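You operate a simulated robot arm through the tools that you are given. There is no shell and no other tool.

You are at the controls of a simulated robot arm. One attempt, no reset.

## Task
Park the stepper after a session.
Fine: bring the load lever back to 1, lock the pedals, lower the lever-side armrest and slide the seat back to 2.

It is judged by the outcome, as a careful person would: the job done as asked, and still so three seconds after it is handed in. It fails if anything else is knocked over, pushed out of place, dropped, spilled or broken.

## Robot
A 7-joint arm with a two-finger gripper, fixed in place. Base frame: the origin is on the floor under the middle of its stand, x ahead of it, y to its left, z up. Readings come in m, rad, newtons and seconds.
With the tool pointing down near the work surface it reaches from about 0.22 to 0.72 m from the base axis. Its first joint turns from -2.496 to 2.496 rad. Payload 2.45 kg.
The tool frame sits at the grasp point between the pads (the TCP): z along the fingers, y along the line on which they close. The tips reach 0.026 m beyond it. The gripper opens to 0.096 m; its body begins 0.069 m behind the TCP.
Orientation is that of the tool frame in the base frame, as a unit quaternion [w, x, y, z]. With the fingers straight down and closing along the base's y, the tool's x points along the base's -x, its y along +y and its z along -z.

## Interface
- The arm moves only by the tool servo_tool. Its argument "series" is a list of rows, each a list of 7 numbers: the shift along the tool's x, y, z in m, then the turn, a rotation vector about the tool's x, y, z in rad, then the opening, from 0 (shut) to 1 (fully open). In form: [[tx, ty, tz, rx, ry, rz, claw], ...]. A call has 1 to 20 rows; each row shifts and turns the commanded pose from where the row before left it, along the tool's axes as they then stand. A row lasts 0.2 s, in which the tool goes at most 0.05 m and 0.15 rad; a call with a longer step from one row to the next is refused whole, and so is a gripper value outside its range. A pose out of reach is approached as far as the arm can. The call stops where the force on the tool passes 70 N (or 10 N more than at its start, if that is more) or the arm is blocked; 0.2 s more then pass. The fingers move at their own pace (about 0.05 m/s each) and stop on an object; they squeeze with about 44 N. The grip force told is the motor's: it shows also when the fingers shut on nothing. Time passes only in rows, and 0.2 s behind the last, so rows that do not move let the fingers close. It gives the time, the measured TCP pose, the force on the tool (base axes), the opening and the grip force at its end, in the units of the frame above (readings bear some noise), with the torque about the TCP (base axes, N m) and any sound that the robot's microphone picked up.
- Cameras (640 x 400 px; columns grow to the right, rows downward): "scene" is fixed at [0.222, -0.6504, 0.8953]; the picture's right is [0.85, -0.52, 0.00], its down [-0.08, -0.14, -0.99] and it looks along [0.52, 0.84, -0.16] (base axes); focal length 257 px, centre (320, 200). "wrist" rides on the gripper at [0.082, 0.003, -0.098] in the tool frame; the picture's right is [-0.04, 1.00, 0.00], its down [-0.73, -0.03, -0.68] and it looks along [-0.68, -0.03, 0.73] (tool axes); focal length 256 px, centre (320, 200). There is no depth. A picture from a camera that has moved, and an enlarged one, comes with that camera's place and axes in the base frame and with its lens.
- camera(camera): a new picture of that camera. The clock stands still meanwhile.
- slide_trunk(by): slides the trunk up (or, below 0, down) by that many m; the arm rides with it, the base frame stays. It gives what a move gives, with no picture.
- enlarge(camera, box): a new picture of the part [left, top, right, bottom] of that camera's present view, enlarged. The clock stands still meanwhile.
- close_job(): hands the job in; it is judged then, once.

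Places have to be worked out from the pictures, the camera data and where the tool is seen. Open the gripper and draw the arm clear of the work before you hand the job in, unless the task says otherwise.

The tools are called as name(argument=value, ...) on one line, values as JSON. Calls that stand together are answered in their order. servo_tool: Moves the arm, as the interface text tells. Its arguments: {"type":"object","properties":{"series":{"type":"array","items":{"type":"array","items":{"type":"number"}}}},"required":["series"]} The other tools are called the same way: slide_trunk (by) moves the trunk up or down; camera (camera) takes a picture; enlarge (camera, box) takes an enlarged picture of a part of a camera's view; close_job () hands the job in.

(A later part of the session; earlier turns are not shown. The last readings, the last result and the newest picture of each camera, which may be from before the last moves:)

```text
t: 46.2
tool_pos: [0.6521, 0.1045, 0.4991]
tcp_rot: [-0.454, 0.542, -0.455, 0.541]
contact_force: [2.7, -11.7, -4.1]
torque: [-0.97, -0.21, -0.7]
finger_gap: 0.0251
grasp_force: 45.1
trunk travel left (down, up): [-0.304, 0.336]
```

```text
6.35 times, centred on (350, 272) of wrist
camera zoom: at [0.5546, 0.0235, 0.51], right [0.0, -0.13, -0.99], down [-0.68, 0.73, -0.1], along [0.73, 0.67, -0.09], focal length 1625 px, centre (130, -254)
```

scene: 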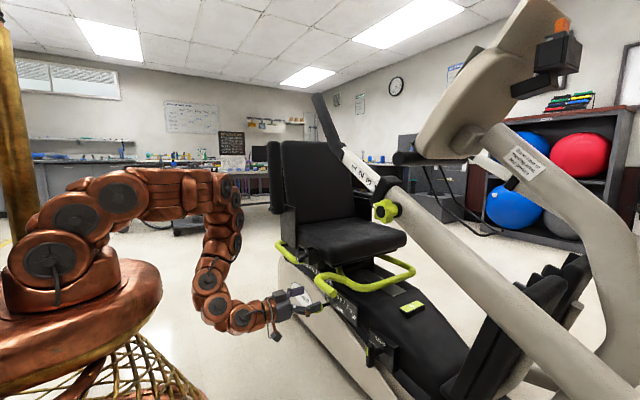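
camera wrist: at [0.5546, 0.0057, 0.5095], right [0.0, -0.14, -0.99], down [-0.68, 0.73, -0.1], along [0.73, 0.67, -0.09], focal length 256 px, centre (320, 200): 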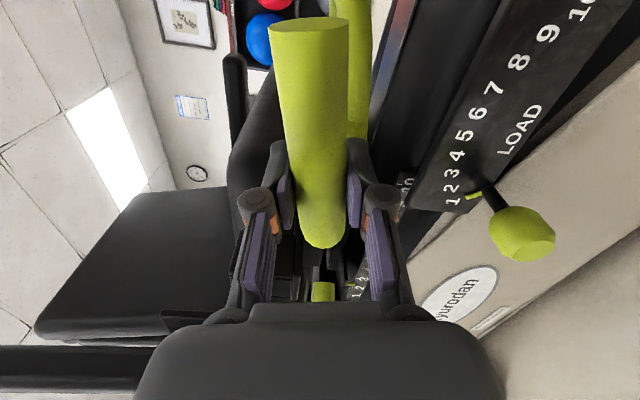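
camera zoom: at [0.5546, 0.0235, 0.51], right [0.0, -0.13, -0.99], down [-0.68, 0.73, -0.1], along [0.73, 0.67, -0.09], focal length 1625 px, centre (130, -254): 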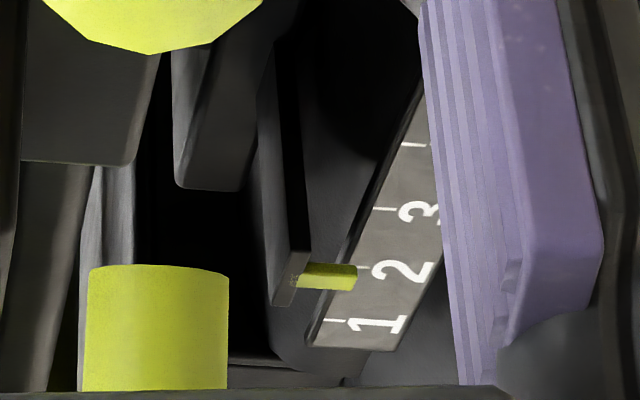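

Pointer is at 2 (same small parallax offset as before). Now lower the bar along the reverse arc so the latch re-engages.

servo_tool(series=[[-0.0006, 0.005, 0, 0, 0, 0.03, 0], [-0.0005, 0.005, 0, 0, 0, 0.03, 0], [-0.0003, 0.005, 0, 0, 0, 0.03, 0], [-0.0002, 0.005, 0, 0, 0, 0.03, 0]])

enlarge(camera="wrist", box=[300, 240, 400, 303])

```text
t: 47.2
tool_pos: [0.6535, 0.1026, 0.4796]
tcp_rot: [-0.486, 0.513, -0.486, 0.514]
contact_force: [-12.7, -9.9, -3.6]
torque: [-0.51, -0.06, 0.28]
finger_gap: 0.0253
grasp_force: 45.2
trunk travel left (down, up): [-0.304, 0.336]
```

```text
6.35 times, centred on (350, 272) of wrist
camera zoom: at [0.5545, 0.0211, 0.4806], right [0.0, -0.02, -1.0], down [-0.68, 0.73, -0.01], along [0.73, 0.68, -0.01], focal length 1625 px, centre (130, -254)
```

zoom: 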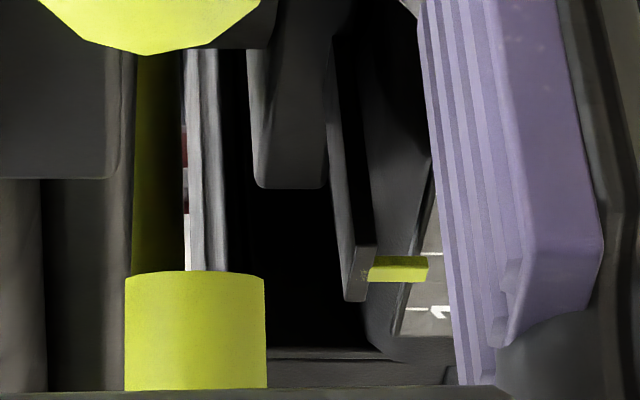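

Continue lowering the last ~11 mm to its rest position.

servo_tool(series=[[0, 0.005, 0, 0, 0, 0.03, 0], [0.0001, 0.005, 0, 0, 0, 0.03, 0], [0, 0.001, 0, 0, 0, 0.005, 0]])

enlarge(camera="scene", box=[250, 210, 430, 322])

```text
t: 48.0
tool_pos: [0.6524, 0.1003, 0.4685]
tcp_rot: [0.501, -0.498, 0.503, -0.498]
contact_force: [-10.9, -8.3, 2.5]
torque: [-0.63, -0.12, 0.39]
finger_gap: 0.0254
grasp_force: 45.2
trunk travel left (down, up): [-0.304, 0.336]
```

```text
3.56 times, centred on (340, 266) of scene
camera zoom: at [0.222, -0.6504, 0.8953], right [0.85, -0.52, 0.0], down [-0.08, -0.14, -0.99], along [0.52, 0.84, -0.16], focal length 915 px, centre (249, -35)
```

zoom: 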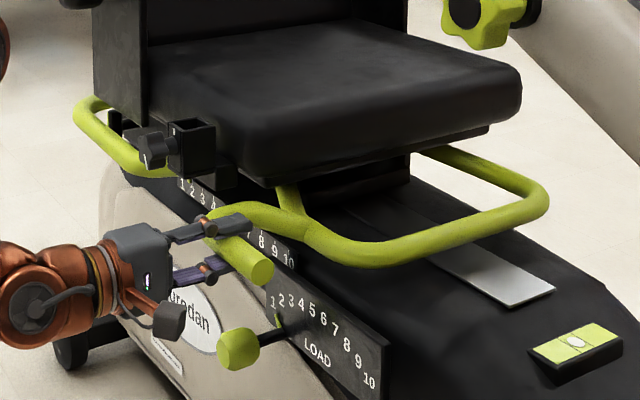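

The bar is down. Check the latch: nudge +y by 4 mm and see if the seat holds or moves.

servo_tool(series=[[-0.004, 0, 0, 0, 0, 0, 0], [0, 0, 0, 0, 0, 0, 0]])

enlarge(camera="wrist", box=[300, 200, 420, 303])

```text
t: 48.6
tool_pos: [0.6526, 0.103, 0.4676]
tcp_rot: [0.5, -0.496, 0.504, -0.5]
contact_force: [2.2, -35.9, 2.6]
torque: [-0.36, -0.01, -0.18]
finger_gap: 0.0252
grasp_force: 45.1
trunk travel left (down, up): [-0.304, 0.336]
```

```text
3.88 times, centred on (360, 252) of wrist
camera zoom: at [0.554, 0.0218, 0.4645], right [0.0, 0.05, -1.0], down [-0.67, 0.74, 0.04], along [0.74, 0.67, 0.03], focal length 994 px, centre (165, 0)
```

zoom: 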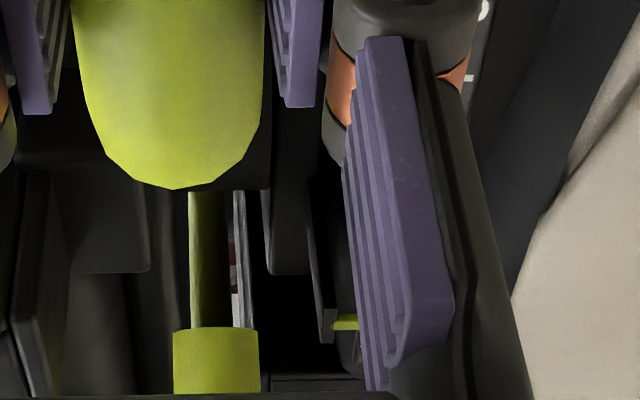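

Force rose to 36 N without motion, so the seat is latched at 2. Relax, open and back off.

servo_tool(series=[[0.003, 0, 0, 0, 0, 0, 0], [0, 0, 0, 0, 0, 0, 0.7], [0, 0, 0, 0, 0, 0, 0.7], [0, 0, 0, 0, 0, 0, 0.7], [0, 0, -0.03, 0, 0, 0, 0.7], [0, 0, -0.04, 0, 0, 0, 0.7]])

camera(camera="wrist")

enlarge(camera="scene", box=[250, 210, 430, 322])

```text
t: 50.0
tool_pos: [0.5813, 0.1041, 0.4679]
tcp_rot: [0.502, -0.497, 0.503, -0.498]
contact_force: [-0.5, 0.6, 1.1]
torque: [-0.02, -0.02, 0.0]
finger_gap: 0.0671
grasp_force: 0.1
trunk travel left (down, up): [-0.304, 0.336]
```

```text
taken
camera wrist: at [0.4836, 0.0217, 0.4648], right [0.0, 0.05, -1.0], down [-0.68, 0.73, 0.04], along [0.73, 0.68, 0.03], focal length 256 px, centre (320, 200)
```

wrist: 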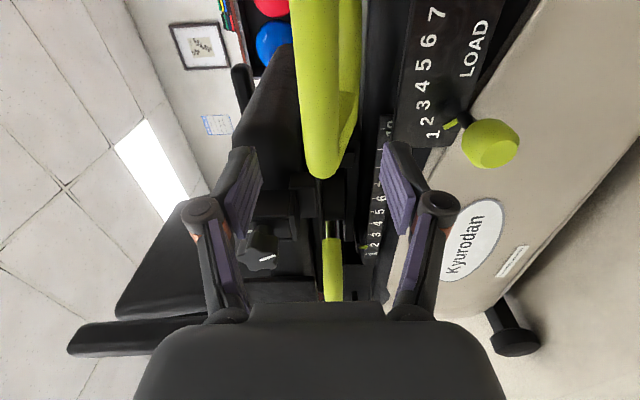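

```text
3.56 times, centred on (340, 266) of scene
camera zoom: at [0.222, -0.6504, 0.8953], right [0.85, -0.52, 0.0], down [-0.08, -0.14, -0.99], along [0.52, 0.84, -0.16], focal length 915 px, centre (249, -35)
```

zoom: 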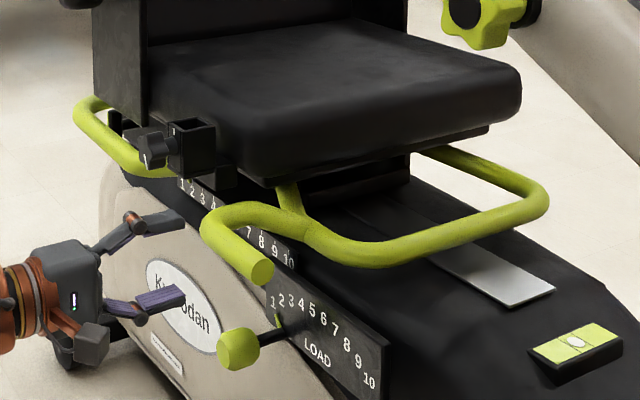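

Zoom in to verify the seat pointer.

enlarge(camera="wrist", box=[330, 170, 430, 270])

enlarge(camera="scene", box=[325, 250, 345, 275])

camera(camera="scene")

```text
4.00 times, centred on (380, 220) of wrist
camera zoom: at [0.4836, 0.0217, 0.4648], right [0.0, 0.05, -1.0], down [-0.68, 0.73, 0.04], along [0.73, 0.68, 0.03], focal length 1024 px, centre (80, 120)
```

zoom: 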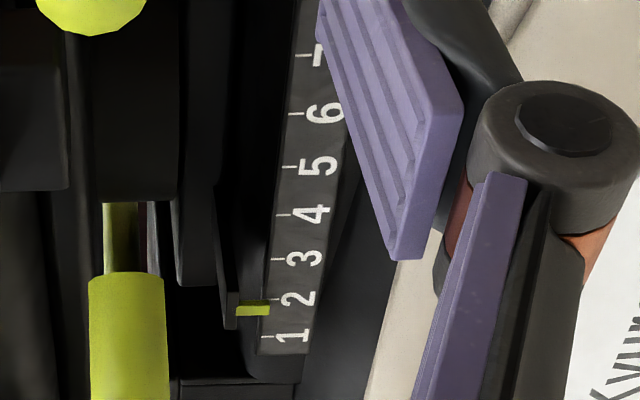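

```text
16.00 times, centred on (335, 262) of scene
camera zoom: at [0.222, -0.6504, 0.8953], right [0.85, -0.52, 0.0], down [-0.08, -0.14, -0.99], along [0.52, 0.84, -0.16], focal length 4117 px, centre (80, -800)
```

zoom: 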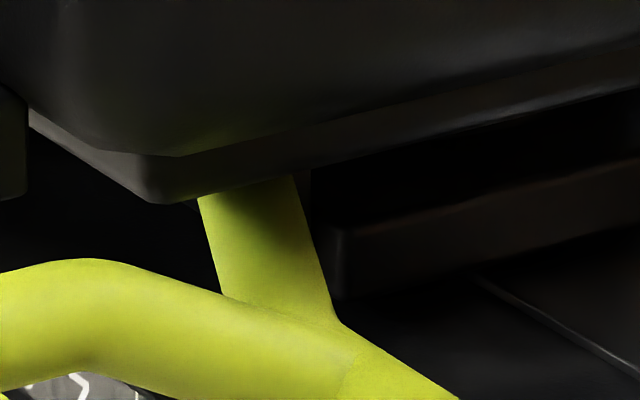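

```text
taken
```

scene: 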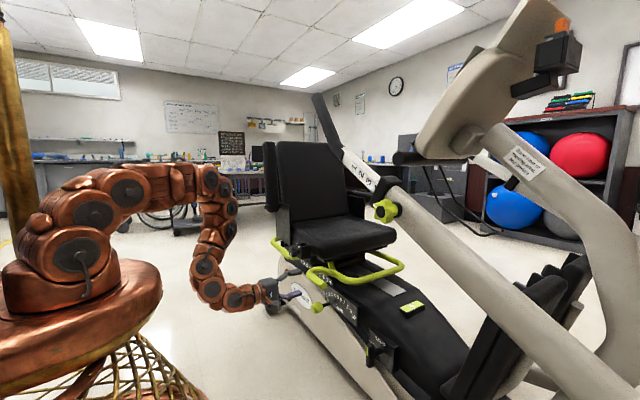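

Seat pointer at 2, load lever at 1, lock at LOCK. Last is the raised lever-side armrest, whose pivot I place near (0.635, 0.51, 0.665) after the slide. I raise the trunk 0.25 m with the arm clear at x≈0.58 for a look.

slide_trunk(by=0.25)

servo_tool(series=[[0, 0, 0, 0, -0.12, 0, 0.7], [-0.01, 0, 0, 0, -0.12, 0, 0.7], [-0.01, 0, 0, 0, -0.12, 0, 0.7], [-0.01, 0, 0, 0, -0.12, 0, 0.7]])

camera(camera="wrist")

camera(camera="scene")

```text
t: 52.6
tool_pos: [0.5814, 0.1026, 0.7178]
tcp_rot: [0.501, -0.499, 0.503, -0.497]
contact_force: [-0.1, 1.1, 0.0]
torque: [-0.04, 0.01, -0.04]
finger_gap: 0.0672
grasp_force: 0.0
trunk travel left (down, up): [-0.554, 0.086]
```

```text
t: 53.6
tool_pos: [0.5859, 0.1467, 0.7243]
tcp_rot: [0.604, -0.603, 0.371, -0.365]
contact_force: [-0.8, 0.6, 0.6]
torque: [0.0, -0.01, 0.01]
finger_gap: 0.0669
grasp_force: 0.1
out of reach, approached as far as the arm can: row 4
trunk travel left (down, up): [-0.554, 0.086]
```

```text
taken
camera wrist: at [0.5362, 0.0294, 0.7212], right [-0.03, 0.04, -1.0], down [-0.94, 0.34, 0.04], along [0.34, 0.94, 0.03], focal length 256 px, centre (320, 200)
```

wrist: 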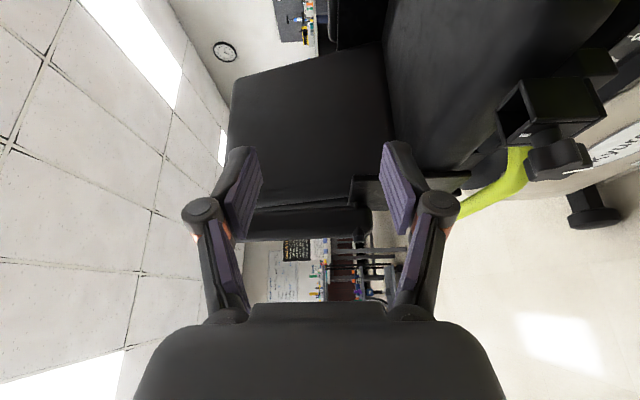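

```text
taken
```

scene: 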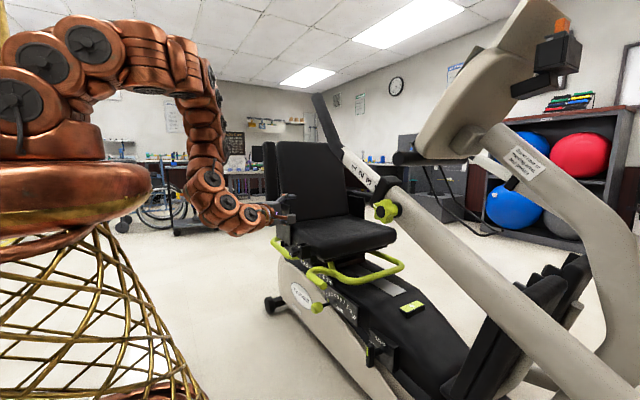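

The raised armrest pad appears between the fingers in this (sideways) view. Enlarge to locate the pad and its pivot.

enlarge(camera="wrist", box=[220, 140, 480, 302])

enlarge(camera="scene", box=[250, 130, 350, 250])

```text
2.46 times, centred on (350, 221) of wrist
camera zoom: at [0.5362, 0.0294, 0.7212], right [-0.03, 0.04, -1.0], down [-0.94, 0.34, 0.04], along [0.34, 0.94, 0.03], focal length 630 px, centre (246, 148)
```

zoom: 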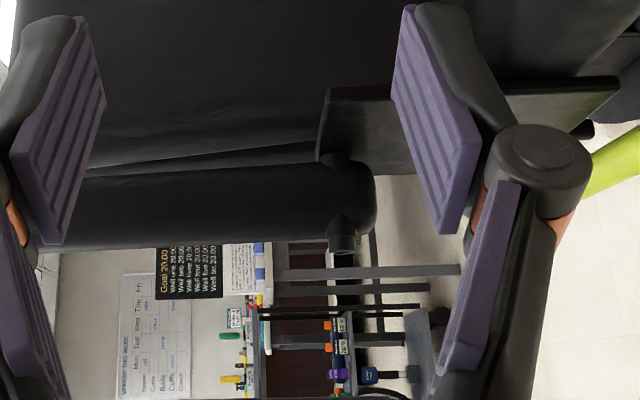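

```text
3.33 times, centred on (300, 190) of scene
camera zoom: at [0.222, -0.6504, 0.8953], right [0.85, -0.52, 0.0], down [-0.08, -0.14, -0.99], along [0.52, 0.84, -0.16], focal length 858 px, centre (387, 233)
```

zoom: 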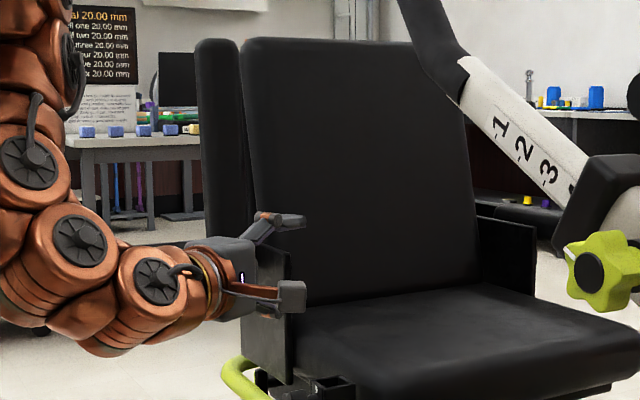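

Pivot axis is along x at about (y 0.51, z 0.663); the pad spans x 0.632–0.694 and reaches up to z≈0.97. Lowering means swinging the top toward −y by 90°. I'll first test the roll range in free space (from −90° to 0° and then +90°).

servo_tool(series=[[0, 0, 0, 0, 0.1, 0.143, 1], [0, 0, 0, 0, 0.1, 0.143, 1], [0, 0, 0, 0, 0, 0.143, 1], [0, 0, 0, 0, 0, 0.143, 1], [0, 0, 0, 0, 0, 0.143, 1], [0, 0, 0, 0, 0, 0.143, 1], [0, 0, 0, 0, 0, 0.143, 1], [0, 0, 0, 0, 0, 0.143, 1], [0, 0, 0, 0, 0, 0.143, 1], [0, 0, 0, 0, 0, 0.143, 1], [0, 0, 0, 0, 0, 0.143, 1]])

servo_tool(series=[[0, 0, 0, 0, 0, 0.143, 1], [0, 0, 0, 0, 0, 0.143, 1], [0, 0, 0, 0, 0, 0.143, 1], [0, 0, 0, 0, 0, 0.143, 1], [0, 0, 0, 0, 0, 0.143, 1], [0, 0, 0, 0, 0, 0.143, 1], [0, 0, 0, 0, 0, 0.143, 1], [0, 0, 0, 0, 0, 0.143, 1], [0, 0, 0, 0, 0, 0.143, 1], [0, 0, 0, 0, 0, 0.143, 1], [0, 0, 0, 0, 0, 0.143, 1]])

camera(camera="scene")

```text
refused: row 1 steps farther than a row can; nothing moved
```

```text
t: 56.0
tool_pos: [0.5867, 0.1473, 0.7259]
tcp_rot: [0.686, -0.162, 0.689, 0.17]
contact_force: [0.4, 0.8, 1.1]
torque: [-0.02, 0.01, -0.02]
finger_gap: 0.0956
grasp_force: 0.0
trunk travel left (down, up): [-0.554, 0.086]
```

```text
taken
```

scene: 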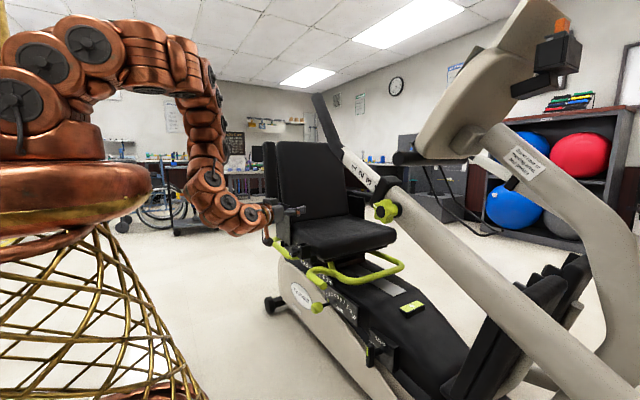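

Roll is now 0° (only the second call ran). Continue the roll test toward +90° in place.

servo_tool(series=[[0, 0, 0, 0, 0, 0.143, 1], [0, 0, 0, 0, 0, 0.143, 1], [0, 0, 0, 0, 0, 0.143, 1], [0, 0, 0, 0, 0, 0.143, 1], [0, 0, 0, 0, 0, 0.143, 1], [0, 0, 0, 0, 0, 0.143, 1], [0, 0, 0, 0, 0, 0.143, 1], [0, 0, 0, 0, 0, 0.143, 1], [0, 0, 0, 0, 0, 0.143, 1], [0, 0, 0, 0, 0, 0.143, 1], [0, 0, 0, 0, 0, 0.143, 1]])

camera(camera="wrist")

```text
t: 58.4
tool_pos: [0.587, 0.1468, 0.7252]
tcp_rot: [0.363, 0.372, 0.602, 0.606]
contact_force: [-0.5, 0.2, 0.2]
torque: [0.02, 0.02, 0.02]
finger_gap: 0.0962
grasp_force: 0.1
trunk travel left (down, up): [-0.554, 0.086]
```

```text
taken
camera wrist: at [0.4628, 0.1748, 0.7297], right [0.03, -0.05, 1.0], down [-0.27, -0.96, -0.04], along [0.96, -0.27, -0.04], focal length 256 px, centre (320, 200)
```

wrist: 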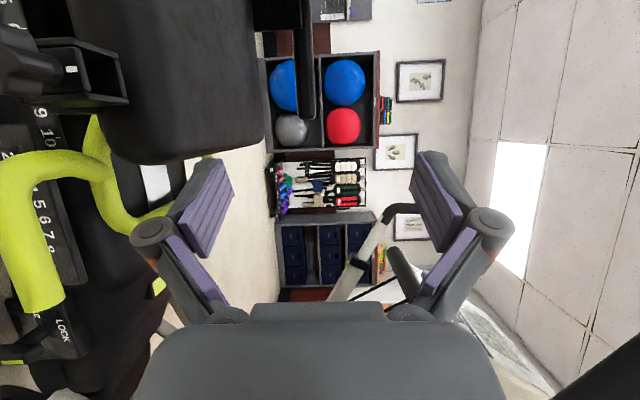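

Full roll range works. Return to roll 0°, straighten the tool to point along +x, and move over to in front of the pad (x≈0.56).

servo_tool(series=[[0, 0, 0, 0, 0, -0.143, 1], [0, 0, 0, 0, 0, -0.143, 1], [0, 0, 0, 0, 0, -0.143, 1], [0, 0, 0, 0, 0, -0.143, 1], [0, 0, 0, 0, 0, -0.143, 1], [0, 0, 0, 0, 0, -0.143, 1], [0, 0, 0, 0, 0, -0.143, 1], [0, 0, 0, 0, 0, -0.143, 1], [0, 0, 0, 0, 0, -0.143, 1], [0, 0, 0, 0, 0, -0.143, 1], [0, 0, 0, 0, 0, -0.143, 1]])

servo_tool(series=[[-0.01, 0.035, -0.02, 0.1, 0, 0, 1], [-0.01, 0.035, -0.02, 0.1, 0, 0, 1], [-0.01, 0.035, -0.02, 0.1, 0, 0, 1], [-0.01, 0.035, -0.01, 0.1, 0, 0, 1], [-0.01, 0.035, 0, 0.08, 0, 0, 1]])

camera(camera="wrist")

camera(camera="scene")

```text
t: 60.8
tool_pos: [0.587, 0.1473, 0.7243]
tcp_rot: [0.685, -0.164, 0.689, 0.17]
contact_force: [0.0, 0.1, -0.4]
torque: [0.02, -0.02, -0.01]
finger_gap: 0.0959
grasp_force: 0.0
trunk travel left (down, up): [-0.554, 0.086]
```

```text
t: 62.0
tool_pos: [0.4737, 0.2877, 0.7772]
tcp_rot: [0.707, 0.007, 0.708, 0.001]
contact_force: [-5.2, 5.4, 0.0]
torque: [0.0, 0.02, -0.48]
finger_gap: 0.0962
grasp_force: 0.2
trunk travel left (down, up): [-0.554, 0.086]
```

```text
taken
camera wrist: at [0.3754, 0.2912, 0.6951], right [0.01, 1.0, 0.05], down [-0.68, -0.03, 0.73], along [0.73, -0.04, 0.68], focal length 256 px, centre (320, 200)
```

wrist: 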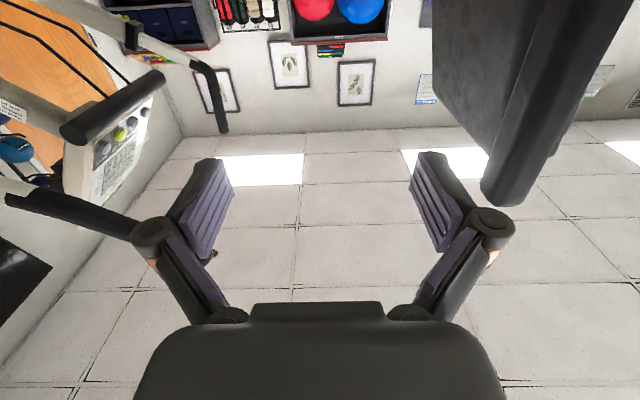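

```text
taken
```

scene: 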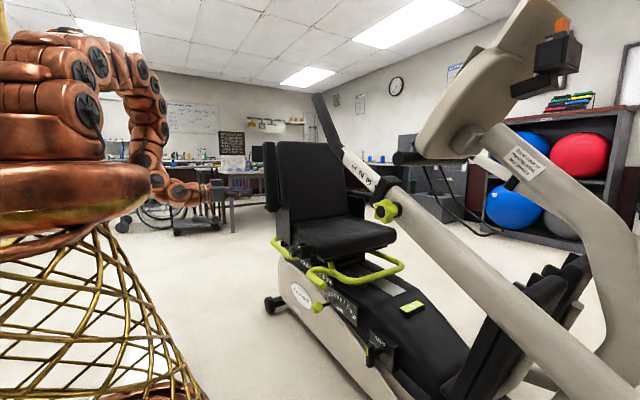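

A small residual force shows; check with a still row whether it's just a transient.

servo_tool(series=[[0, 0, 0, 0, 0, 0, 1], [0, 0, 0, 0, 0, 0, 1]])

enlarge(camera="scene", box=[100, 80, 350, 270])

```text
t: 62.6
tool_pos: [0.4722, 0.2886, 0.7757]
tcp_rot: [0.706, 0.003, 0.708, 0.004]
contact_force: [0.4, -0.4, -0.4]
torque: [0.01, -0.03, -0.02]
finger_gap: 0.096
grasp_force: 0.0
trunk travel left (down, up): [-0.554, 0.086]
```

```text
2.11 times, centred on (225, 175) of scene
camera zoom: at [0.222, -0.6504, 0.8953], right [0.85, -0.52, 0.0], down [-0.08, -0.14, -0.99], along [0.52, 0.84, -0.16], focal length 542 px, centre (520, 253)
```

zoom: 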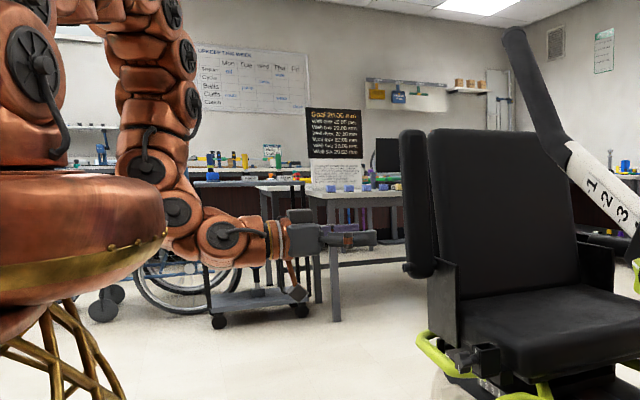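

It was a transient. Continue to the side of the armrest: y≈0.51, z≈0.80, x≈0.53.

servo_tool(series=[[-0.004, 0.037, 0.01, 0, 0, 0, 1], [-0.004, 0.037, 0.01, 0, 0, 0, 1], [-0.004, 0.037, 0.01, 0, 0, 0, 1], [-0.004, 0.037, 0.01, 0, 0, 0, 1], [-0.004, 0.037, 0.01, 0, 0, 0, 1], [-0.004, 0.037, 0.01, 0, 0, 0, 1]])

camera(camera="wrist")

enlarge(camera="scene", box=[170, 100, 350, 250])

```text
t: 64.0
tool_pos: [0.5332, 0.5115, 0.8024]
tcp_rot: [0.706, 0.004, 0.708, 0.004]
contact_force: [0.1, 0.0, 0.2]
torque: [-0.01, 0.04, 0.04]
finger_gap: 0.0961
grasp_force: 0.0
trunk travel left (down, up): [-0.554, 0.086]
```

```text
taken
camera wrist: at [0.4348, 0.5148, 0.7209], right [0.0, 1.0, 0.05], down [-0.68, -0.04, 0.73], along [0.74, -0.03, 0.68], focal length 256 px, centre (320, 200)
```

wrist: 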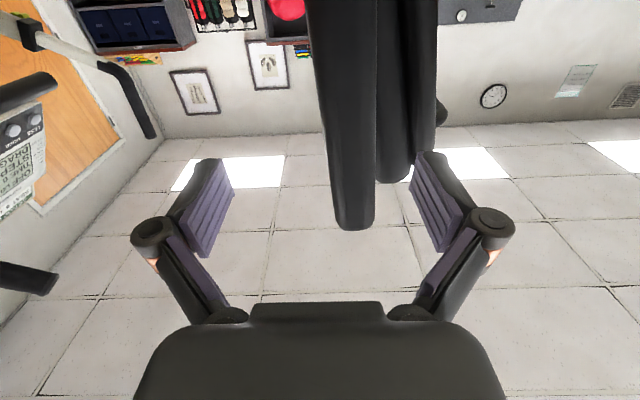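

```text
2.67 times, centred on (260, 175) of scene
camera zoom: at [0.222, -0.6504, 0.8953], right [0.85, -0.52, 0.0], down [-0.08, -0.14, -0.99], along [0.52, 0.84, -0.16], focal length 686 px, centre (480, 267)
```

zoom: 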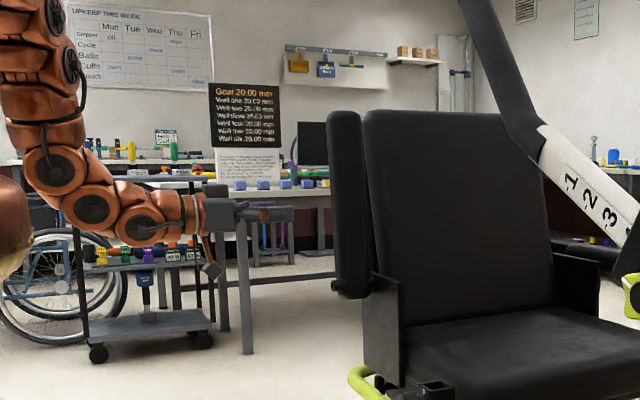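

Pad centre is at y≈0.533 here (50 mm thick, x 0.635–0.697), leaning back ~3°; seat-back edge is at x≈0.705, beyond my fingertips. Align in y, then advance to straddle the pad.

servo_tool(series=[[0, 0.022, 0, 0, 0, 0, 1], [0, 0, 0.03, 0, 0, 0, 1], [0, 0, 0.03, 0, 0, 0, 1]])

camera(camera="wrist")

enlarge(camera="scene", box=[220, 120, 340, 220])

```text
t: 64.8
tool_pos: [0.592, 0.5336, 0.8005]
tcp_rot: [0.707, 0.003, 0.708, 0.003]
contact_force: [-0.1, 0.0, 1.1]
torque: [-0.01, 0.06, -0.03]
finger_gap: 0.0959
grasp_force: 0.1
trunk travel left (down, up): [-0.554, 0.086]
```

```text
taken
camera wrist: at [0.4937, 0.5365, 0.7209], right [0.0, 1.0, 0.05], down [-0.68, -0.04, 0.73], along [0.74, -0.03, 0.68], focal length 256 px, centre (320, 200)
```

wrist: 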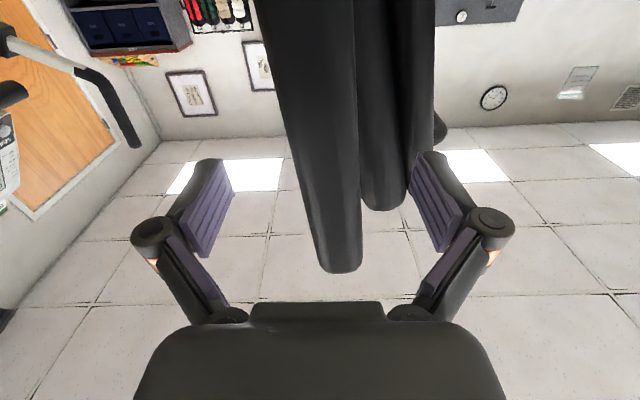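

```text
4.00 times, centred on (280, 170) of scene
camera zoom: at [0.222, -0.6504, 0.8953], right [0.85, -0.52, 0.0], down [-0.08, -0.14, -0.99], along [0.52, 0.84, -0.16], focal length 1029 px, centre (480, 320)
```

zoom: 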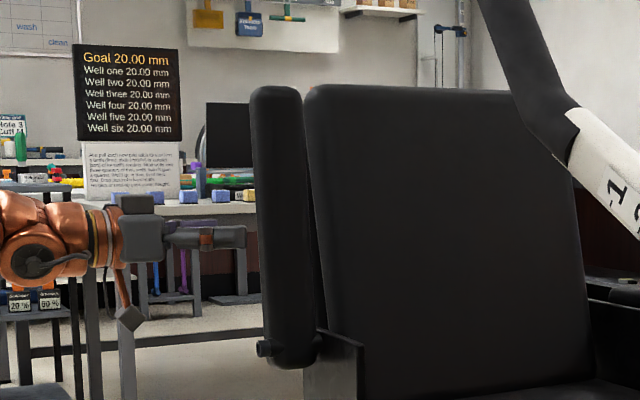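

Pad is centred between the fingers. Advance the remaining 57 mm to x≈0.65.

servo_tool(series=[[0, 0, 0.02, 0, 0, 0, 1], [0, 0, 0.02, 0, 0, 0, 1], [0, 0, 0.017, 0, 0, 0, 1]])

camera(camera="wrist")

enlarge(camera="scene", box=[220, 120, 340, 220])

```text
t: 65.6
tool_pos: [0.6495, 0.5315, 0.8013]
tcp_rot: [0.706, 0.004, 0.708, 0.003]
contact_force: [0.3, 0.5, 0.1]
torque: [0.02, 0.02, -0.01]
finger_gap: 0.0958
grasp_force: 0.1
trunk travel left (down, up): [-0.554, 0.086]
```

```text
taken
camera wrist: at [0.5516, 0.5364, 0.7207], right [0.0, 1.0, 0.05], down [-0.68, -0.04, 0.73], along [0.74, -0.03, 0.68], focal length 256 px, centre (320, 200)
```

wrist: 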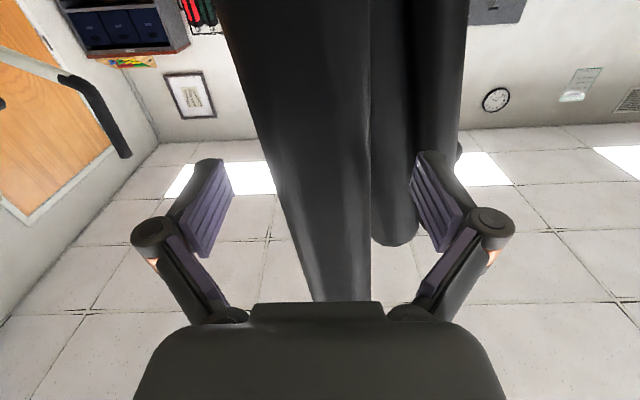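

```text
4.00 times, centred on (280, 170) of scene
camera zoom: at [0.222, -0.6504, 0.8953], right [0.85, -0.52, 0.0], down [-0.08, -0.14, -0.99], along [0.52, 0.84, -0.16], focal length 1029 px, centre (480, 320)
```

zoom: 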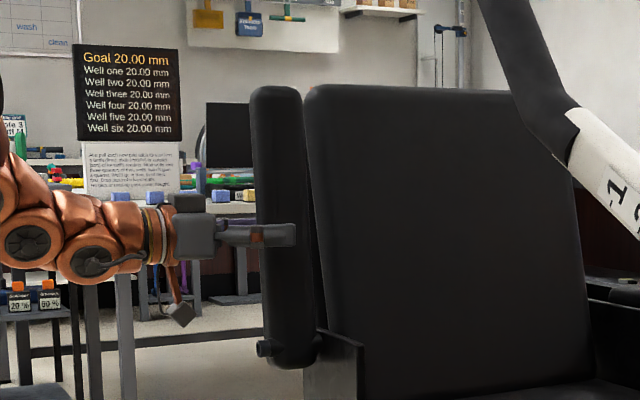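

Pad sits between the fingers. Close the gripper on it.

servo_tool(series=[[0, 0, 0, 0, 0, 0, 0.6], [0, 0, 0, 0, 0, 0, 0.2], [0, 0, 0, 0, 0, 0, 0], [0, 0, 0, 0, 0, 0, 0]])

camera(camera="wrist")

```text
t: 66.6
tool_pos: [0.6488, 0.5339, 0.8031]
tcp_rot: [0.707, 0.002, 0.708, 0.005]
contact_force: [1.6, 5.9, -0.8]
torque: [-0.44, -0.1, 0.41]
finger_gap: 0.0525
grasp_force: 34.8
trunk travel left (down, up): [-0.554, 0.086]
```

```text
taken
camera wrist: at [0.5513, 0.5372, 0.7209], right [0.0, 1.0, 0.05], down [-0.68, -0.04, 0.73], along [0.74, -0.03, 0.68], focal length 256 px, centre (320, 200)
```

wrist: 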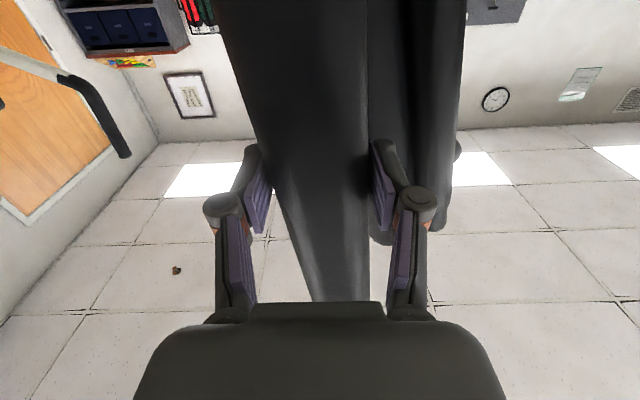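

Pad gripped (52 mm). Start the swing about the pivot, with r≈0.143 m: one small step first to feel the hinge.

servo_tool(series=[[0.0003, -0.0072, 0, 0, 0, 0.05, 0], [0.0004, -0.0072, 0, 0, 0, 0.05, 0]])

enlarge(camera="scene", box=[220, 120, 340, 220])

```text
t: 67.2
tool_pos: [0.6497, 0.5187, 0.804]
tcp_rot: [0.707, 0.04, 0.705, 0.039]
contact_force: [-5.2, 3.7, 13.4]
torque: [-0.85, 0.51, -0.24]
finger_gap: 0.052
grasp_force: 45.0
trunk travel left (down, up): [-0.554, 0.086]
```

```text
4.00 times, centred on (280, 170) of scene
camera zoom: at [0.222, -0.6504, 0.8953], right [0.85, -0.52, 0.0], down [-0.08, -0.14, -0.99], along [0.52, 0.84, -0.16], focal length 1029 px, centre (480, 320)
```

zoom: 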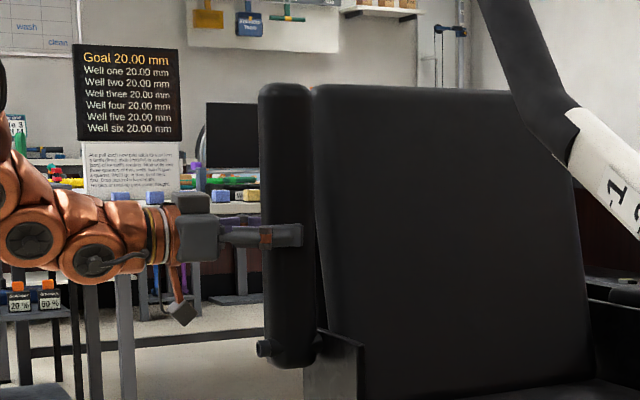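

The pad rotates with modest force. Continue in steps, watching forces.

servo_tool(series=[[0.0003, -0.0143, 0, 0, 0, 0.1, 0], [0.0007, -0.0143, 0, 0, 0, 0.1, 0], [0.0007, -0.0143, 0, 0, 0, 0.1, 0]])

camera(camera="wrist")

camera(camera="scene")

```text
t: 68.0
tool_pos: [0.6508, 0.4724, 0.7922]
tcp_rot: [0.692, 0.147, 0.692, 0.144]
contact_force: [-0.8, -16.2, 30.7]
torque: [-1.23, -0.65, -0.47]
finger_gap: 0.0507
grasp_force: 45.4
trunk travel left (down, up): [-0.554, 0.086]
```

```text
taken
camera wrist: at [0.5529, 0.5088, 0.7193], right [0.01, 0.9, 0.44], down [-0.68, -0.32, 0.66], along [0.73, -0.3, 0.61], focal length 256 px, centre (320, 200)
```

wrist: 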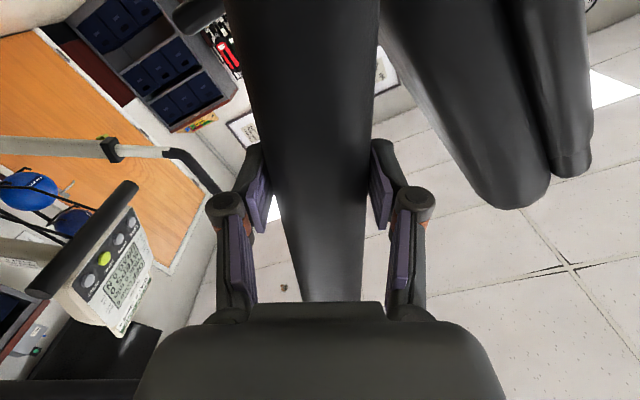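

```text
taken
```

scene: 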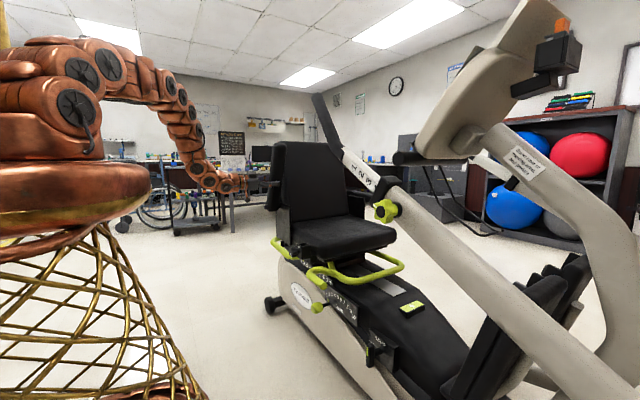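

The three measured points fit a circle about (y 0.529, z 0.652) with r≈0.151, so the true pivot is a bit lower than assumed (hence the 35 N radial force). I correct the path outward and carry on.

servo_tool(series=[[-0.0039, -0.018, 0, 0, 0, 0.1, 0], [0.0003, -0.0151, 0, 0, 0, 0.1, 0]])

```text
t: 68.6
tool_pos: [0.6505, 0.4437, 0.779]
tcp_rot: [0.673, 0.214, 0.675, 0.213]
contact_force: [18.5, -2.3, 17.0]
torque: [0.06, -0.2, -0.06]
finger_gap: 0.0498
grasp_force: 45.2
trunk travel left (down, up): [-0.554, 0.086]
```

Good agreement; forces dropped. Continue the swing.

servo_tool(series=[[-0.001, -0.0151, 0, 0, 0, 0.1, 0], [0.0003, -0.0151, 0, 0, 0, 0.1, 0]])

servo_tool(series=[[0.0, -0.0151, 0, 0, 0, 0.1, 0], [0.0003, -0.0151, 0, 0, 0, 0.1, 0]])

camera(camera="scene")

camera(camera="wrist")

```text
t: 69.2
tool_pos: [0.6496, 0.4227, 0.7621]
tcp_rot: [0.649, 0.28, 0.649, 0.281]
contact_force: [15.8, 2.5, 20.1]
torque: [1.32, -0.74, 0.0]
finger_gap: 0.0499
grasp_force: 45.1
trunk travel left (down, up): [-0.554, 0.086]
```

```text
t: 69.8
tool_pos: [0.6492, 0.4021, 0.7389]
tcp_rot: [0.617, 0.344, 0.619, 0.343]
contact_force: [9.3, 1.2, 21.7]
torque: [1.82, -0.44, 0.12]
finger_gap: 0.0507
grasp_force: 44.8
trunk travel left (down, up): [-0.554, 0.086]
```

```text
taken
```

scene: 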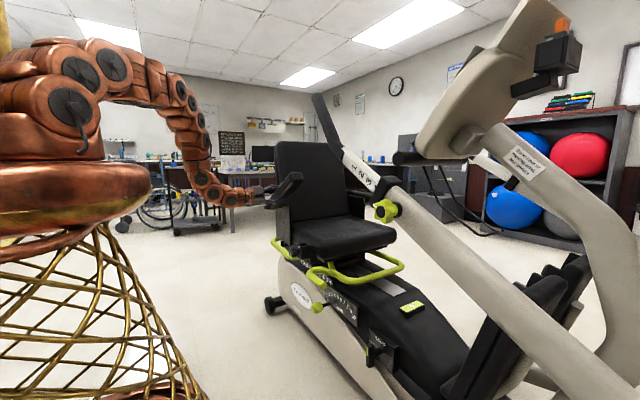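

```text
taken
camera wrist: at [0.5517, 0.4727, 0.6991], right [0.0, 0.49, 0.87], down [-0.68, -0.64, 0.36], along [0.73, -0.59, 0.33], focal length 256 px, centre (320, 200)
```

wrist: 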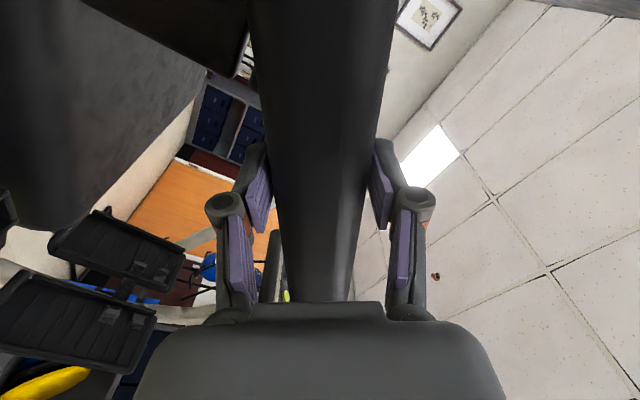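

All points fit a pivot at (0.526, 0.652), r=0.151, with the pad now ~55° down. About 0.61 rad remains to horizontal; continue.

servo_tool(series=[[0.0, -0.0151, 0, 0, 0, 0.1, 0], [0.0, -0.0151, 0, 0, 0, 0.1, 0]])

servo_tool(series=[[0.0, -0.0151, 0, 0, 0, 0.1, 0], [0.0, -0.0151, 0, 0, 0, 0.1, 0]])

enlarge(camera="scene", box=[220, 130, 420, 255])

camera(camera="wrist")

```text
t: 70.4
tool_pos: [0.6506, 0.3858, 0.7109]
tcp_rot: [0.581, 0.403, 0.582, 0.401]
contact_force: [16.2, 1.4, 15.6]
torque: [1.58, -0.52, 0.2]
finger_gap: 0.0519
grasp_force: 44.9
trunk travel left (down, up): [-0.554, 0.086]
```

```text
t: 71.0
tool_pos: [0.6493, 0.3781, 0.6832]
tcp_rot: [0.538, 0.459, 0.538, 0.459]
contact_force: [22.6, 10.3, 14.6]
torque: [1.61, -0.4, 0.83]
finger_gap: 0.0524
grasp_force: 45.3
trunk travel left (down, up): [-0.554, 0.086]
```

```text
3.20 times, centred on (320, 192) of scene
camera zoom: at [0.222, -0.6504, 0.8953], right [0.85, -0.52, 0.0], down [-0.08, -0.14, -0.99], along [0.52, 0.84, -0.16], focal length 823 px, centre (320, 224)
```

zoom: 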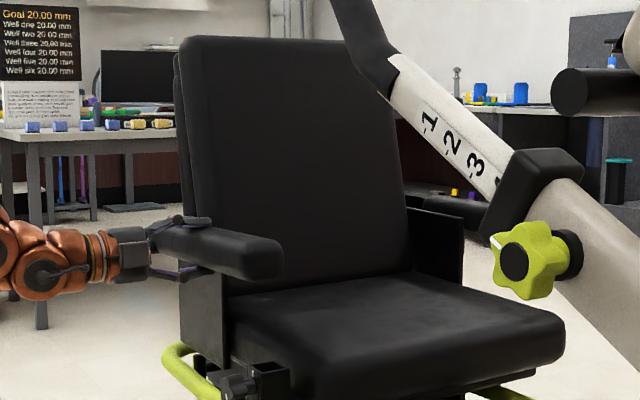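

```text
taken
camera wrist: at [0.5516, 0.4597, 0.6747], right [0.0, 0.12, 0.99], down [-0.68, -0.73, 0.09], along [0.74, -0.67, 0.08], focal length 256 px, centre (320, 200)
```

wrist: 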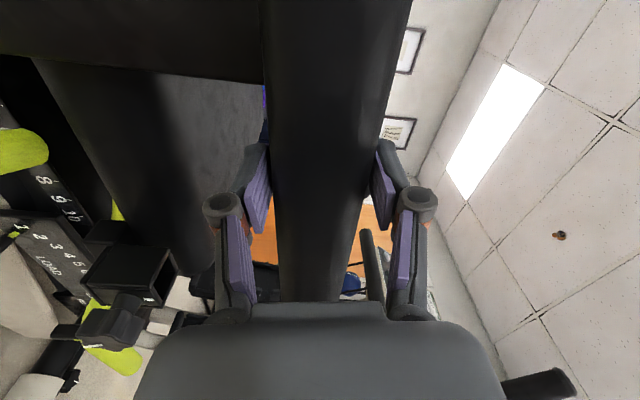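

The pad is ~12° above horizontal. Continue gently to the stop.

servo_tool(series=[[0.0, -0.0106, 0, 0, 0, 0.07, 0], [0.0, -0.0106, 0, 0, 0, 0.07, 0]])

servo_tool(series=[[0.0, -0.0053, 0, 0, 0, 0.035, 0], [0.0, -0.0053, 0, 0, 0, 0.035, 0]])

enlarge(camera="scene", box=[220, 130, 420, 255])

```text
t: 71.6
tool_pos: [0.6507, 0.3795, 0.6773]
tcp_rot: [0.509, 0.49, 0.499, 0.502]
contact_force: [-25.6, -9.1, 26.6]
torque: [1.03, -0.21, -0.75]
finger_gap: 0.0502
grasp_force: 44.5
trunk travel left (down, up): [-0.554, 0.086]
stopped in row 2: the force on the tool passed its limit at 76 N (the readings are from after the stop); the commanded pose is now the measured one
```

```text
t: 72.1
tool_pos: [0.6532, 0.3814, 0.6741]
tcp_rot: [0.502, 0.496, 0.484, 0.518]
contact_force: [-24.8, -8.1, 32.6]
torque: [-1.26, 0.58, -0.76]
finger_gap: 0.0508
grasp_force: 44.6
trunk travel left (down, up): [-0.554, 0.086]
stopped in row 2: the force on the tool passed its limit at 75 N (the readings are from after the stop); the commanded pose is now the measured one
```

```text
3.20 times, centred on (320, 192) of scene
camera zoom: at [0.222, -0.6504, 0.8953], right [0.85, -0.52, 0.0], down [-0.08, -0.14, -0.99], along [0.52, 0.84, -0.16], focal length 823 px, centre (320, 224)
```

zoom: 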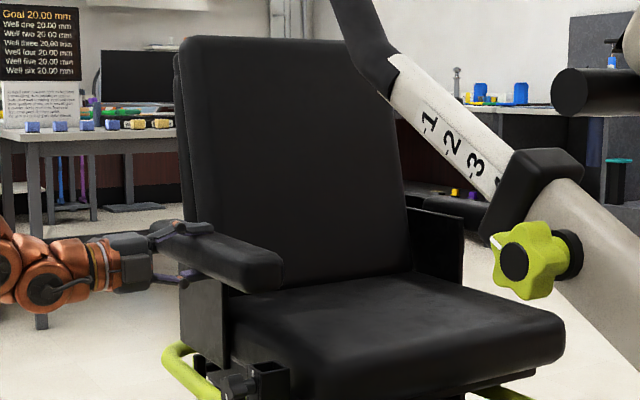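

The force limit was hit at φ≈81°, so either the armrest's own stop or a finger touching something. I ease the roll back, then open and look.

servo_tool(series=[[0, 0, 0, 0, 0, -0.08, 0], [0, 0, 0, 0, 0, 0, 1], [0, 0, 0, 0, 0, 0, 1], [0, 0, 0, 0, 0, 0, 1]])

camera(camera="wrist")

enlarge(camera="scene", box=[220, 130, 420, 255])

```text
t: 73.1
tool_pos: [0.6541, 0.3809, 0.6722]
tcp_rot: [0.52, 0.478, 0.507, 0.495]
contact_force: [0.7, -0.6, -0.2]
torque: [-0.02, -0.02, 0.01]
finger_gap: 0.096
grasp_force: 0.1
trunk travel left (down, up): [-0.554, 0.086]
```

```text
taken
camera wrist: at [0.5555, 0.4628, 0.6681], right [-0.03, 0.01, 1.0], down [-0.68, -0.74, -0.01], along [0.74, -0.68, 0.03], focal length 256 px, centre (320, 200)
```

wrist: 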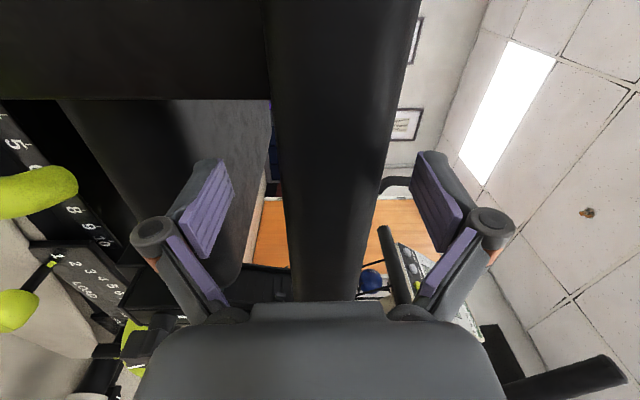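

```text
3.20 times, centred on (320, 192) of scene
camera zoom: at [0.222, -0.6504, 0.8953], right [0.85, -0.52, 0.0], down [-0.08, -0.14, -0.99], along [0.52, 0.84, -0.16], focal length 823 px, centre (320, 224)
```

zoom: 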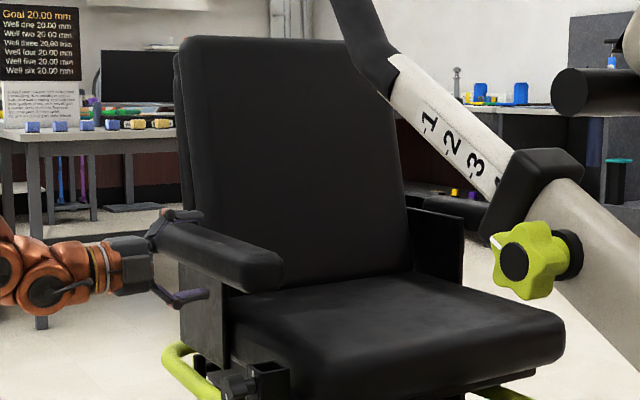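

The pad stays where it was put. Retreat straight back to view the armrest's angle and see what stopped it.

servo_tool(series=[[0, 0, -0.03, 0, 0, 0, 1], [0, 0, -0.04, 0, 0, 0, 1], [0, 0, -0.04, 0, 0, 0, 1]])

camera(camera="wrist")

enlarge(camera="scene", box=[250, 170, 350, 245])

enlarge(camera="scene", box=[330, 170, 410, 230])

```text
t: 73.9
tool_pos: [0.5425, 0.381, 0.6669]
tcp_rot: [0.519, 0.478, 0.507, 0.494]
contact_force: [0.2, -0.7, -0.2]
torque: [0.0, 0.0, 0.03]
finger_gap: 0.0962
grasp_force: 0.0
trunk travel left (down, up): [-0.554, 0.086]
```

```text
taken
camera wrist: at [0.4447, 0.4625, 0.6643], right [-0.03, 0.01, 1.0], down [-0.68, -0.74, -0.01], along [0.74, -0.68, 0.03], focal length 256 px, centre (320, 200)
```

wrist: 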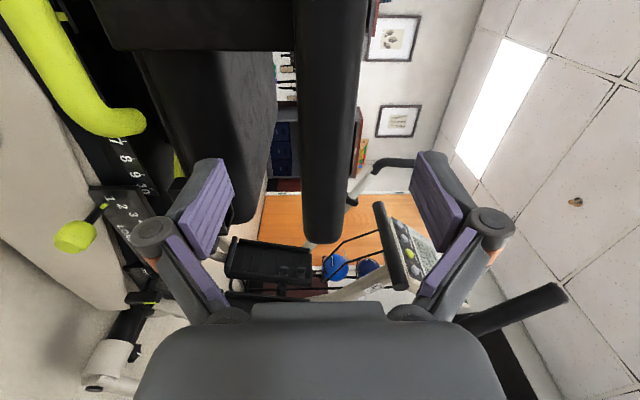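

```text
5.33 times, centred on (300, 208) of scene
camera zoom: at [0.222, -0.6504, 0.8953], right [0.85, -0.52, 0.0], down [-0.08, -0.14, -0.99], along [0.52, 0.84, -0.16], focal length 1372 px, centre (427, 160)
```

zoom: 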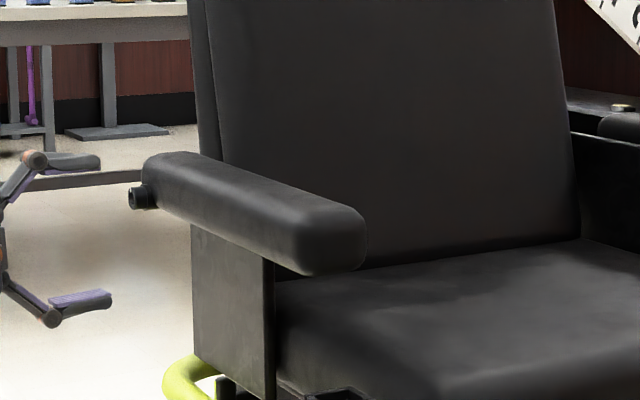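

```text
6.67 times, centred on (370, 200) of scene
camera zoom: at [0.222, -0.6504, 0.8953], right [0.85, -0.52, 0.0], down [-0.08, -0.14, -0.99], along [0.52, 0.84, -0.16], focal length 1715 px, centre (-13, 200)
```

zoom: 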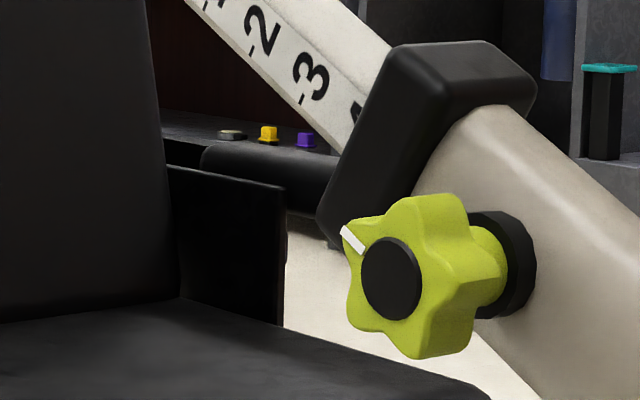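

From both views the armrest is horizontal (z≈0.678 at both ends), lying just on top of the side panel like the far one. To be sure it's fully down, I'll press lightly on top near its free end with closed fingers.

servo_tool(series=[[0, 0.045, 0, 0, 0, 0, 0], [-0.02, 0.045, 0, 0, 0, 0, 0], [-0.045, 0.005, 0, 0, 0, 0, 0], [-0.045, 0, 0, 0, 0, 0, 0], [0, 0, 0.04, 0, 0, 0, 0], [0, 0, 0.04, 0, 0, 0, 0], [0, 0, 0.03, 0, 0, 0, 0]])

camera(camera="wrist")

enlarge(camera="scene", box=[230, 160, 350, 240])

```text
t: 75.5
tool_pos: [0.6507, 0.2755, 0.7723]
tcp_rot: [0.519, 0.478, 0.507, 0.495]
contact_force: [0.0, -0.1, -0.6]
torque: [0.0, -0.03, 0.01]
finger_gap: 0.0001
grasp_force: 28.4
trunk travel left (down, up): [-0.554, 0.086]
```

```text
taken
camera wrist: at [0.5527, 0.3584, 0.7691], right [-0.03, 0.01, 1.0], down [-0.67, -0.74, -0.01], along [0.74, -0.67, 0.03], focal length 256 px, centre (320, 200)
```

wrist: 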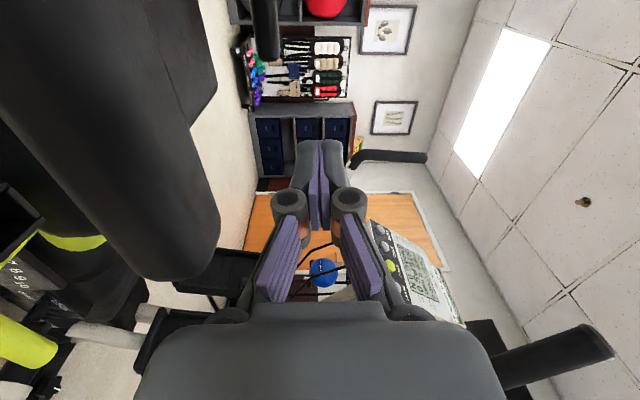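

```text
5.00 times, centred on (290, 200) of scene
camera zoom: at [0.222, -0.6504, 0.8953], right [0.85, -0.52, 0.0], down [-0.08, -0.14, -0.99], along [0.52, 0.84, -0.16], focal length 1286 px, centre (470, 200)
```

zoom: 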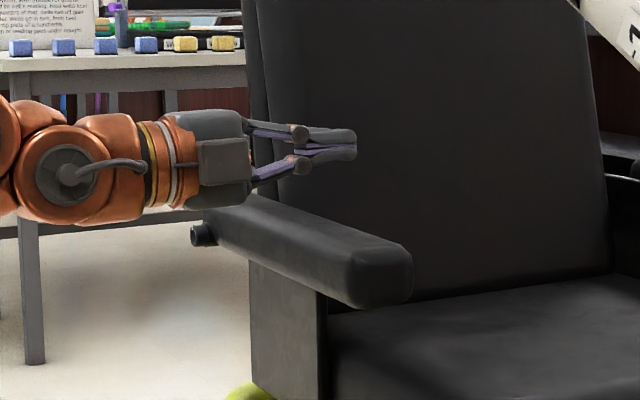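

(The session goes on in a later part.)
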